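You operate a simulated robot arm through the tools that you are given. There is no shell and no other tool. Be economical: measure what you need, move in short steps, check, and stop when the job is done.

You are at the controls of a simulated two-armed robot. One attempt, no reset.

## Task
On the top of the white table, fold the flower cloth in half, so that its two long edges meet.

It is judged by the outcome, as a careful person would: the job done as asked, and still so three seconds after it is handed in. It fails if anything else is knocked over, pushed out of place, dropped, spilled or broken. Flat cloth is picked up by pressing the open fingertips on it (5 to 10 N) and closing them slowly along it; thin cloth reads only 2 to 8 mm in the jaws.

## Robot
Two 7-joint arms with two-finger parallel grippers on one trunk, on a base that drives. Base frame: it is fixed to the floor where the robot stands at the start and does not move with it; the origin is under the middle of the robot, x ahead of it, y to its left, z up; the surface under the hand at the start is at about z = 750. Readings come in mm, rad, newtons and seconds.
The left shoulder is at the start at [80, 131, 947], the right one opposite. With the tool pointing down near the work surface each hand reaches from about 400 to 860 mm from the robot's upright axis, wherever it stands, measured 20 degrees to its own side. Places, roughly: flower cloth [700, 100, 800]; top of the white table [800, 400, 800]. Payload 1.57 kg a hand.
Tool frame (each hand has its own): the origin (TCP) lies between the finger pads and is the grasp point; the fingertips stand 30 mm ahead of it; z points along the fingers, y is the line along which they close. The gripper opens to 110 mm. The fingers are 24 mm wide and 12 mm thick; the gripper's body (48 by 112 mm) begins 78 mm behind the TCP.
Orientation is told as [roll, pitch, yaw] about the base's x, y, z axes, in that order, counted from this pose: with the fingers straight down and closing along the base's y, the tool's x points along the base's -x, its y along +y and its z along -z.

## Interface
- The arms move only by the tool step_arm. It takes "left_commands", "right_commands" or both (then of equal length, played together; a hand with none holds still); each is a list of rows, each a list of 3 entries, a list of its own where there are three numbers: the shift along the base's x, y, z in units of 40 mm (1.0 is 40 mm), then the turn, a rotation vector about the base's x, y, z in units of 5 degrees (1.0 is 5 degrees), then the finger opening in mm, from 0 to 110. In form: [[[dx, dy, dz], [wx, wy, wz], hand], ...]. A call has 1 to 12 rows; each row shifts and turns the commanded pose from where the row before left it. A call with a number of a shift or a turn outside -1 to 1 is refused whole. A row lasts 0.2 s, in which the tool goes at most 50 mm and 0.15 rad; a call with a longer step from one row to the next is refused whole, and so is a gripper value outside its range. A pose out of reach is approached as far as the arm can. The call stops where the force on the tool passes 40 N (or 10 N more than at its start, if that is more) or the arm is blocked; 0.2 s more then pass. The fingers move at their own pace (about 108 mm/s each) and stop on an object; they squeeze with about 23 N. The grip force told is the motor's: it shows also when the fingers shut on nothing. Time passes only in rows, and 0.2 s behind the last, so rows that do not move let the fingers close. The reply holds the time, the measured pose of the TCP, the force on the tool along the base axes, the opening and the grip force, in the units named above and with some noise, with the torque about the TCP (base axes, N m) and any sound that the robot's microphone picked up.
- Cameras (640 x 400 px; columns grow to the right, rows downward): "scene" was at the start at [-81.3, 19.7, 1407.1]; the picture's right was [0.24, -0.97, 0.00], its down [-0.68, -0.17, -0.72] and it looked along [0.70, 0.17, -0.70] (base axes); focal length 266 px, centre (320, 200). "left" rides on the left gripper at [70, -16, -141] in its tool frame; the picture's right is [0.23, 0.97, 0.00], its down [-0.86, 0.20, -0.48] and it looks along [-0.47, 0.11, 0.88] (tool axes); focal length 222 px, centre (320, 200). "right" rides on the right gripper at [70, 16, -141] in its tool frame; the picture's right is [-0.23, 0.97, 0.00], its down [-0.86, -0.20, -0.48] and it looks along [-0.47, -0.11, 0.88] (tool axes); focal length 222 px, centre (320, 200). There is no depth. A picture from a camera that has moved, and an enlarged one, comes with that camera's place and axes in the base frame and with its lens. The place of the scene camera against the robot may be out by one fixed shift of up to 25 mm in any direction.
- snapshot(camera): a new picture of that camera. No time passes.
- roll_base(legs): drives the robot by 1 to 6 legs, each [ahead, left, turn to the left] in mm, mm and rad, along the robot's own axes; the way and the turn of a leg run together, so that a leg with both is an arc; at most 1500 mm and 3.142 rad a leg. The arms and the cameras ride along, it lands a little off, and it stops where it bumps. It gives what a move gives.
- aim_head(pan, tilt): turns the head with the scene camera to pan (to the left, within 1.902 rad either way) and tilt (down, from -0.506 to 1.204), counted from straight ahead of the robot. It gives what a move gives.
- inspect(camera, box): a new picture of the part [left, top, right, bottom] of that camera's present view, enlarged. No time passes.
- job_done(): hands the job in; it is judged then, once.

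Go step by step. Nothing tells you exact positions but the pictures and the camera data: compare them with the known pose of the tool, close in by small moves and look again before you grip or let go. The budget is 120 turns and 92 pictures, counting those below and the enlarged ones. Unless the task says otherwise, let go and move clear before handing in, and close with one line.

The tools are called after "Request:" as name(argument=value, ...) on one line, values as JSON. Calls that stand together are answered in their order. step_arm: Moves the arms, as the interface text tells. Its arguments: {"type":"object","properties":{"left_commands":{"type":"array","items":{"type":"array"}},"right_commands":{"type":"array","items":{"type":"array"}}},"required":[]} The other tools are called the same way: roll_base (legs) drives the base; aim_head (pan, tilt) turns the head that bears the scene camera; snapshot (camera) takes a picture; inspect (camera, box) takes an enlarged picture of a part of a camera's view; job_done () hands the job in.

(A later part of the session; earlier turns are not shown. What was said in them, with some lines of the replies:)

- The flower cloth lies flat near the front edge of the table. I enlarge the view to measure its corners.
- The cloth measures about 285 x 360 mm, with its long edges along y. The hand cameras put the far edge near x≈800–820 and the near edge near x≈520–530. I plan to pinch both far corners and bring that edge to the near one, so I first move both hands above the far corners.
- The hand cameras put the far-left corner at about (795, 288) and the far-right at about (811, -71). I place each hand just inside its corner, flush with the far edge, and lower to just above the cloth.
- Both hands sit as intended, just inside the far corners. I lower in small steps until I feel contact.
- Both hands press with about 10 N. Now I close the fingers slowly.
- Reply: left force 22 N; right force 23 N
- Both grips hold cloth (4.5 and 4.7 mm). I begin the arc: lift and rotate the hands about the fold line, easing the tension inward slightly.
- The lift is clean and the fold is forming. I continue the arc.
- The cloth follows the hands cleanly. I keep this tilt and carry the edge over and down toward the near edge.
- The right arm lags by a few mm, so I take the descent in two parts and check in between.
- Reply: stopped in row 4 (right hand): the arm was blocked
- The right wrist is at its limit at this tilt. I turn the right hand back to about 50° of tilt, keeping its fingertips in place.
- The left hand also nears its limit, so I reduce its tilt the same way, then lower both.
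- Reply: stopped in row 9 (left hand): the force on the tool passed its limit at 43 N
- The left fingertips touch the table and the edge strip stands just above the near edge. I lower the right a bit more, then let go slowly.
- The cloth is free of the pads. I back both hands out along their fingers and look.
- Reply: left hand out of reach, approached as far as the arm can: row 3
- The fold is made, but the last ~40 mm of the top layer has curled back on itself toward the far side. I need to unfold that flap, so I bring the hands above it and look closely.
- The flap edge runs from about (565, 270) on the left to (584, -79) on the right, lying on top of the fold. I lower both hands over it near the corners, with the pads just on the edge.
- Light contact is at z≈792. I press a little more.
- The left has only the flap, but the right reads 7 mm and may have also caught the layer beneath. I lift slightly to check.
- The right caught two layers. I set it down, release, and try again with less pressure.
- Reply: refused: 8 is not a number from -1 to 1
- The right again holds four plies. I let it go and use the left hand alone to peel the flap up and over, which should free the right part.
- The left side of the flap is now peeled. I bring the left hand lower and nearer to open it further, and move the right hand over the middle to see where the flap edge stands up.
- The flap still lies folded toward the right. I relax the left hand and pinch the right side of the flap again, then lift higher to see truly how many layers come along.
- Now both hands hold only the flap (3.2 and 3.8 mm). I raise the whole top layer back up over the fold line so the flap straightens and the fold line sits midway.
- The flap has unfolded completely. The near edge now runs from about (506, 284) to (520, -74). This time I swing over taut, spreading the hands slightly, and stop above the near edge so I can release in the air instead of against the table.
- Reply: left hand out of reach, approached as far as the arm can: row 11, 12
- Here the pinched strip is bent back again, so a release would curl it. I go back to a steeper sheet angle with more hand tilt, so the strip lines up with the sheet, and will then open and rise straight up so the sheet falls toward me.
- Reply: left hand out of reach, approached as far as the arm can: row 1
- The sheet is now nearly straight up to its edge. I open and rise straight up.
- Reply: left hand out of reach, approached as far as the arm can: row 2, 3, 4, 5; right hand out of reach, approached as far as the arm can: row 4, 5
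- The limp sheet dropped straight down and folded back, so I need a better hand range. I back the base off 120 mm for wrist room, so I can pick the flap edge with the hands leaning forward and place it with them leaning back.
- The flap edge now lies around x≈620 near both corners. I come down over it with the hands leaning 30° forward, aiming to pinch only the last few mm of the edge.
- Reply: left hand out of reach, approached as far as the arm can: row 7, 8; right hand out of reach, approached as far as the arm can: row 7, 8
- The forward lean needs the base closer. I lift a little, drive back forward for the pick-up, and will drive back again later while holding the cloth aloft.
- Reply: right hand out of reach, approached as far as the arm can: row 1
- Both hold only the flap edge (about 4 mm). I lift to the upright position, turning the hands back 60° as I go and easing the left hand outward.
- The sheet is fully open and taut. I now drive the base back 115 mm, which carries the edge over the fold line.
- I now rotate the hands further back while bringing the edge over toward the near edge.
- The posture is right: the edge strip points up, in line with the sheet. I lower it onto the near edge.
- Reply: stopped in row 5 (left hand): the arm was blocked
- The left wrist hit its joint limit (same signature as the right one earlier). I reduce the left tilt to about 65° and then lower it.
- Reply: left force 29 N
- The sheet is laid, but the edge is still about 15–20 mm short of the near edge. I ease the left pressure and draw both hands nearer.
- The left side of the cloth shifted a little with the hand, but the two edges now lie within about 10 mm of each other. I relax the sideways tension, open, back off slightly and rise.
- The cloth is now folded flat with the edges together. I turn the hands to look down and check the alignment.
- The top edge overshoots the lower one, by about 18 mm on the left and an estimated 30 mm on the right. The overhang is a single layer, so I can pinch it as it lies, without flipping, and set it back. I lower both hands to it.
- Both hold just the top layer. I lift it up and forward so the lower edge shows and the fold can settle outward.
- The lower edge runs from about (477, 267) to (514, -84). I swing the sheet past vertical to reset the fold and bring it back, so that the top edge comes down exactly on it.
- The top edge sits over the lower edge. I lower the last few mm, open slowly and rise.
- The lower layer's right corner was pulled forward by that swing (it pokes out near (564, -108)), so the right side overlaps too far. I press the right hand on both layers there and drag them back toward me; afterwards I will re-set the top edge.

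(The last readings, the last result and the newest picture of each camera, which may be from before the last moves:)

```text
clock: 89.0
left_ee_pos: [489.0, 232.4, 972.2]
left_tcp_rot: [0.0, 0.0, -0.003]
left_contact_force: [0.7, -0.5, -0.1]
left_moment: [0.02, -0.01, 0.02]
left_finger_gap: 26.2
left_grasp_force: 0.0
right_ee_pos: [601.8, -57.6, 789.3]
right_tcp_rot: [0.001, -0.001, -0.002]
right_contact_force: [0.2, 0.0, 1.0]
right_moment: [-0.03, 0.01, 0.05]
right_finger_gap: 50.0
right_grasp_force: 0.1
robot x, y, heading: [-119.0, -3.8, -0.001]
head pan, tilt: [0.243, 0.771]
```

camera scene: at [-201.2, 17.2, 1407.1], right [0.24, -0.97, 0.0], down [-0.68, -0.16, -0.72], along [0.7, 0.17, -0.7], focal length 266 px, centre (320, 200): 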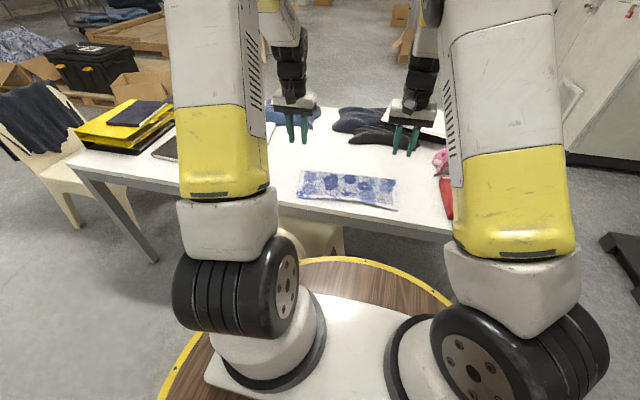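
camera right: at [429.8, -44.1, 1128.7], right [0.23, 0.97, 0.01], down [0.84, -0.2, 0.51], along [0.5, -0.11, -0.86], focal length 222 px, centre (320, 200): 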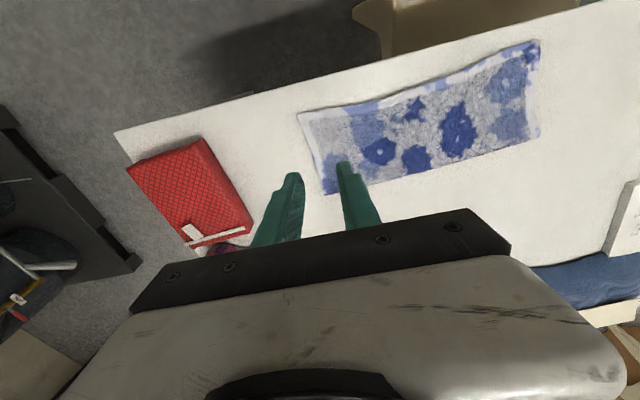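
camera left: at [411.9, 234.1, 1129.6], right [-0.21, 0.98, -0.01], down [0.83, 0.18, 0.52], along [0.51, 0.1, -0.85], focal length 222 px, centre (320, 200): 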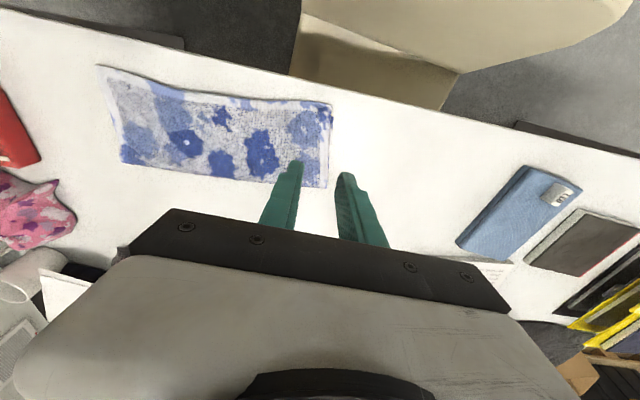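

Request:
step_arm(right_commands=[[[0, 0, -0.1], [0, 0, 0], 50], [[0, 0, 0], [0, 0, 0], 50]])

```text
clock: 89.6
left_ee_pos: [488.5, 232.0, 972.8]
left_tcp_rot: [0.001, 0.0, -0.004]
left_contact_force: [0.8, 0.0, 0.3]
left_moment: [-0.01, -0.02, 0.0]
left_finger_gap: 26.0
left_grasp_force: 0.0
right_ee_pos: [601.7, -57.0, 787.4]
right_tcp_rot: [0.001, -0.002, -0.001]
right_contact_force: [0.6, 0.2, 5.9]
right_moment: [-0.01, -0.03, -0.02]
right_finger_gap: 49.6
right_grasp_force: 0.0
robot x, y, heading: [-122.2, -1.2, -0.002]
head pan, tilt: [0.243, 0.771]
```

Request:
step_arm(right_commands=[[[0, 0, -0.05], [0, 0, 0], 50], [[-0.15, 0.03, 0], [0, 0, 0], 50], [[-0.2, 0.06, 0], [0, 0, 0], 50], [[-0.2, 0.06, 0], [0, 0, 0], 50], [[-0.2, 0.06, 0], [0, 0, 0], 50], [[-0.2, 0.06, 0], [0, 0, 0], 50], [[-0.15, 0.03, 0], [0, 0, 0], 50], [[0, 0, 0.1], [0, 0, 0], 50], [[0, 0, 0.6], [0, 0, 0], 50], [[0, 0, 1], [0, 0, 0], 30], [[-0.5, 0, 1], [0, 0, 0], 26], [[-0.5, 0, 1], [0, 0, 0], 26]])

Request:
inspect(camera="right", box=[180, 40, 600, 260])

```text
clock: 92.2
left_ee_pos: [488.6, 232.1, 972.0]
left_tcp_rot: [0.0, 0.0, -0.003]
left_contact_force: [0.2, -0.3, 0.5]
left_moment: [-0.01, 0.03, 0.0]
left_finger_gap: 26.2
left_grasp_force: 0.1
right_ee_pos: [518.1, -45.5, 931.6]
right_tcp_rot: [-0.001, 0.001, 0.002]
right_contact_force: [-0.9, 0.0, 0.1]
right_moment: [0.02, 0.07, 0.0]
right_finger_gap: 26.1
right_grasp_force: 0.0
robot x, y, heading: [-121.3, -1.8, -0.005]
head pan, tilt: [0.243, 0.771]
```

```text
1.52 times, centred on (390, 150) of right
camera zoom: at [448.5, -29.6, 1073.5], right [0.23, 0.97, 0.0], down [0.86, -0.2, 0.48], along [0.47, -0.11, -0.88], focal length 338 px, centre (213, 276)
```

zoom: 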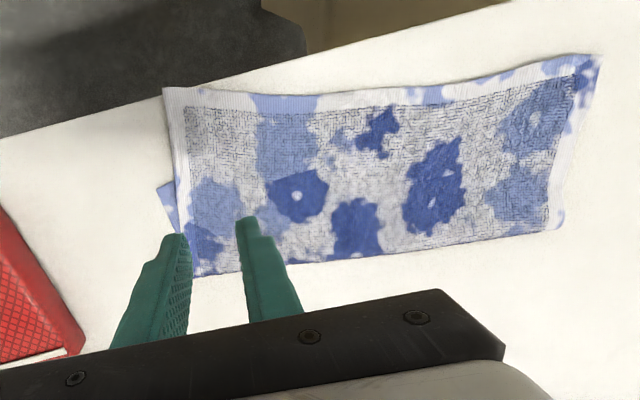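

The lower right corner is back at x≈514, and the top layer now overhangs generously. I pinch the overhanging top edge again with both hands.

Request:
step_arm(right_commands=[[[-0.39, 0.05, -0.85], [0, 0, 0], 26], [[-0.39, 0.05, -0.85], [0, 0, 0], 26], [[-0.39, 0.05, -0.85], [0, 0, 0], 26], [[-0.39, 0.05, -0.85], [0, 0, 0], 26], [[0, 0, -0.1], [0, 0, 0], 26], [[0, 0, 0], [0, 0, 0], 26]], left_commands=[[[0.05, 0.04, -0.9], [0, 0, 0], 26], [[0.05, 0.04, -0.9], [0, 0, 0], 26], [[0.05, 0.04, -0.9], [0, 0, 0], 26], [[0.05, 0.04, -0.9], [0, 0, 0], 26], [[0.05, 0.04, -0.9], [0, 0, 0], 26], [[0, 0, -0.05], [0, 0, 0], 26]])

```text
clock: 93.6
left_ee_pos: [499.4, 240.7, 792.2]
left_tcp_rot: [-0.001, 0.0, -0.006]
left_contact_force: [-0.3, 0.0, 1.0]
left_moment: [0.0, -0.01, 0.01]
left_finger_gap: 26.2
left_grasp_force: 0.1
right_ee_pos: [453.1, -35.7, 791.8]
right_tcp_rot: [0.0, -0.002, -0.002]
right_contact_force: [0.0, -0.9, -0.4]
right_moment: [0.01, 0.0, 0.02]
right_finger_gap: 26.0
right_grasp_force: 0.0
robot x, y, heading: [-121.3, -4.1, -0.001]
head pan, tilt: [0.243, 0.771]
```

Request:
step_arm(right_commands=[[[0, 0, -0.1], [0, 0, 0], 26], [[0, 0, -0.06], [0, 0, 0], 26], [[0, 0, 0], [0, 0, 0], 26]], left_commands=[[[0, 0, -0.07], [0, 0, 0], 26], [[0, 0, 0], [0, 0, 0], 26], [[0, 0, 0], [0, 0, 0], 26]])

```text
clock: 94.4
left_ee_pos: [499.1, 238.6, 788.0]
left_tcp_rot: [-0.002, 0.001, -0.004]
left_contact_force: [-0.1, 0.0, 1.2]
left_moment: [0.01, -0.03, 0.01]
left_finger_gap: 26.0
left_grasp_force: 0.0
right_ee_pos: [453.4, -37.1, 785.2]
right_tcp_rot: [-0.001, -0.002, -0.002]
right_contact_force: [0.4, -0.2, 0.2]
right_moment: [0.0, 0.0, -0.01]
right_finger_gap: 25.9
right_grasp_force: 0.0
robot x, y, heading: [-123.2, -2.8, -0.003]
head pan, tilt: [0.243, 0.771]
```

Request:
step_arm(right_commands=[[[0, 0, -0.06], [0, 0, 0], 26], [[0, 0, 0], [0, 0, 0], 26]], left_commands=[[[0, 0, -0.06], [0, 0, 0], 26], [[0, 0, 0], [0, 0, 0], 26]])

```text
clock: 95.0
left_ee_pos: [499.6, 237.5, 785.3]
left_tcp_rot: [-0.001, -0.002, -0.002]
left_contact_force: [0.4, 0.2, 3.0]
left_moment: [-0.02, -0.02, -0.01]
left_finger_gap: 25.9
left_grasp_force: 0.1
right_ee_pos: [453.7, -36.3, 782.9]
right_tcp_rot: [0.001, -0.002, -0.001]
right_contact_force: [-1.3, 0.0, 8.0]
right_moment: [0.0, 0.03, -0.03]
right_finger_gap: 25.9
right_grasp_force: 0.1
robot x, y, heading: [-115.0, -0.3, -0.008]
head pan, tilt: [0.243, 0.771]
```

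Request:
step_arm(right_commands=[[[0, 0, 0], [0, 0, 0], 26], [[0, 0, 0], [0, 0, 0], 22], [[0, 0, 0], [0, 0, 0], 18], [[0, 0, 0], [0, 0, 0], 14], [[0, 0, 0], [0, 0, 0], 10], [[0, 0, 0], [0, 0, 0], 7], [[0, 0, 0], [0, 0, 0], 4], [[0, 0, 0], [0, 0, 0], 2], [[0, 0, 0], [0, 0, 0], 0], [[0, 0, 0], [0, 0, 0], 0]], left_commands=[[[0, 0, -0.02], [0, 0, 0], 26], [[0, 0, 0], [0, 0, 0], 22], [[0, 0, 0], [0, 0, 0], 18], [[0, 0, 0], [0, 0, 0], 14], [[0, 0, 0], [0, 0, 0], 10], [[0, 0, 0], [0, 0, 0], 7], [[0, 0, 0], [0, 0, 0], 4], [[0, 0, 0], [0, 0, 0], 2], [[0, 0, 0], [0, 0, 0], 0], [[0, 0, 0], [0, 0, 0], 0]])

```text
clock: 97.2
left_ee_pos: [499.4, 237.3, 784.2]
left_tcp_rot: [-0.002, -0.003, -0.003]
left_contact_force: [-0.3, -11.6, 9.6]
left_moment: [-0.4, -0.03, -0.05]
left_finger_gap: 6.7
left_grasp_force: 23.0
right_ee_pos: [453.2, -36.3, 782.5]
right_tcp_rot: [0.001, -0.001, 0.0]
right_contact_force: [2.1, 11.0, 9.7]
right_moment: [0.34, -0.1, 0.12]
right_finger_gap: 4.8
right_grasp_force: 22.6
robot x, y, heading: [-118.2, -1.8, -0.005]
head pan, tilt: [0.243, 0.771]
```

The left reads 6.7 mm: both edges are caught together there, so they already coincide and the left can serve as an anchor. The right holds only the top layer. I swing it up and forward to reset the fold, then back down onto the lower edge.

Request:
step_arm(right_commands=[[[0.1, 0.1, 0.6], [0, 0, 0], 0], [[0.4, 0.15, 0.6], [0, 0, 0], 0], [[0.8, 0.15, 0.5], [0, 0, 0], 0], [[0.8, 0.15, 0.4], [0, 0, 0], 0], [[0.8, 0.1, 0.1], [0, 0, 0], 0], [[0.8, 0.1, 0], [0, 0, 0], 0], [[0, 0, 0], [0, 0, 0], 0], [[-0.4, -0.1, -0.3], [0, 0, 0], 0], [[-0.5, -0.15, -0.5], [0, 0, 0], 0], [[-0.5, -0.15, -0.5], [0, 0, 0], 0], [[-0.4, -0.15, -0.5], [0, 0, 0], 0], [[-0.3, -0.15, -0.25], [0, 0, 0], 0]])

Request:
inspect(camera="scene", box=[280, 110, 440, 210])

```text
clock: 99.8
left_ee_pos: [498.4, 237.9, 785.4]
left_tcp_rot: [-0.002, 0.001, -0.002]
left_contact_force: [1.6, -6.4, 9.3]
left_moment: [-0.24, -0.16, -0.05]
left_finger_gap: 6.4
left_grasp_force: 23.2
right_ee_pos: [518.9, -33.9, 789.9]
right_tcp_rot: [0.003, -0.003, 0.002]
right_contact_force: [0.6, 8.3, 6.4]
right_moment: [0.35, -0.1, 0.06]
right_finger_gap: 3.9
right_grasp_force: 23.4
robot x, y, heading: [-119.2, -2.7, -0.005]
head pan, tilt: [0.243, 0.771]
```

```text
4.00 times, centred on (360, 160) of scene
camera zoom: at [-201.3, 17.1, 1407.1], right [0.24, -0.97, 0.0], down [-0.68, -0.16, -0.72], along [0.7, 0.17, -0.7], focal length 1063 px, centre (160, 360)
```

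zoom: 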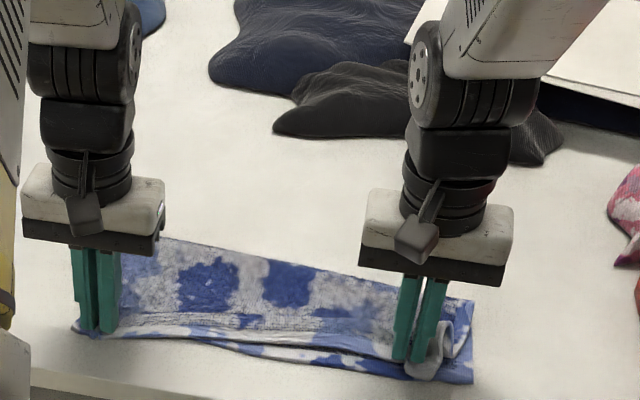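

Lower and top edges nearly coincide; the right needs about 8 mm nearer. I make that shift, then open both hands slowly and rise.

Request:
step_arm(right_commands=[[[0, 0, 0.1], [0, 0, 0], 0], [[-0.2, -0.08, 0], [0, 0, 0], 0], [[0, 0, -0.15], [0, 0, 0], 0], [[0, 0, 0], [0, 0, 0], 6], [[0, 0, 0], [0, 0, 0], 12], [[0, 0, 0], [0, 0, 0], 18], [[0, 0, 0], [0, 0, 0], 24], [[0, 0, 0], [0, 0, 0], 30], [[0, 0, 0.3], [0, 0, 0], 30], [[0, 0, 0.8], [0, 0, 0], 30], [[0, 0, 1], [0, 0, 0], 30], [[0, 0, 1], [0, 0, 0], 30]], left_commands=[[[0, 0, 0], [0, 0, 0], 0], [[0, 0, 0], [0, 0, 0], 0], [[0, 0, 0], [0, 0, 0], 0], [[0, 0, 0], [0, 0, 0], 6], [[0, 0, 0], [0, 0, 0], 12], [[0, 0, 0], [0, 0, 0], 18], [[0, 0, 0], [0, 0, 0], 24], [[0, 0, 0], [0, 0, 0], 30], [[0, 0, 0.3], [0, 0, 0], 30], [[0, 0, 0.8], [0, 0, 0], 30], [[0, 0, 1], [0, 0, 0], 30], [[0, 0, 1], [0, 0, 0], 30]])

Request:
step_arm(right_commands=[[[0, 0, 1], [0, 0, 0], 30], [[-0.3, -0.5, 0.8], [0, 0, 0], 30]], left_commands=[[[0, 0, 1], [0, 0, 0], 30], [[-0.3, 0.5, 0.8], [0, 0, 0], 30]])

Request:
inspect(camera="scene", box=[285, 150, 415, 232])

```text
clock: 102.4
left_ee_pos: [499.3, 239.7, 908.2]
left_tcp_rot: [-0.001, 0.001, -0.002]
left_contact_force: [0.1, -0.5, -0.1]
left_moment: [-0.04, 0.05, -0.01]
left_finger_gap: 30.0
left_grasp_force: 0.0
right_ee_pos: [511.6, -38.5, 913.6]
right_tcp_rot: [0.001, 0.002, -0.001]
right_contact_force: [0.0, -0.6, 0.5]
right_moment: [0.01, -0.03, 0.01]
right_finger_gap: 30.0
right_grasp_force: 0.1
robot x, y, heading: [-117.9, -1.1, -0.002]
head pan, tilt: [0.243, 0.771]
```

```text
clock: 103.0
left_ee_pos: [486.4, 260.2, 979.6]
left_tcp_rot: [-0.001, 0.0, -0.003]
left_contact_force: [0.5, 0.2, -0.4]
left_moment: [0.0, 0.02, 0.04]
left_finger_gap: 29.9
left_grasp_force: 0.2
right_ee_pos: [497.1, -57.8, 985.0]
right_tcp_rot: [0.0, 0.0, -0.003]
right_contact_force: [-0.2, 0.0, -0.7]
right_moment: [-0.02, 0.05, -0.02]
right_finger_gap: 30.2
right_grasp_force: 0.1
robot x, y, heading: [-122.0, -2.2, 0.001]
head pan, tilt: [0.243, 0.771]
```

```text
4.88 times, centred on (350, 191) of scene
camera zoom: at [-200.3, 17.2, 1407.1], right [0.24, -0.97, 0.0], down [-0.68, -0.16, -0.72], along [0.7, 0.17, -0.7], focal length 1296 px, centre (174, 244)
```

zoom: 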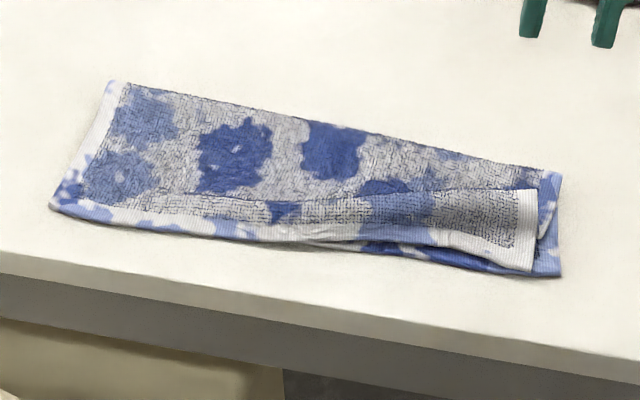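

The cloth lies folded in half. Its two long edges meet along the front, with a small tuck left on the right side. Both hands are open and clear, and nothing else looks disturbed, so I hand it in now.

Request:
job_done()

```text
The job is handed in.
```

The flower cloth is folded in half on the white table and its long edges meet to within about 10 mm. On the right, a pleat of roughly 30 mm remains in the top layer, and the top corner sits about 25 mm in from the lower one.
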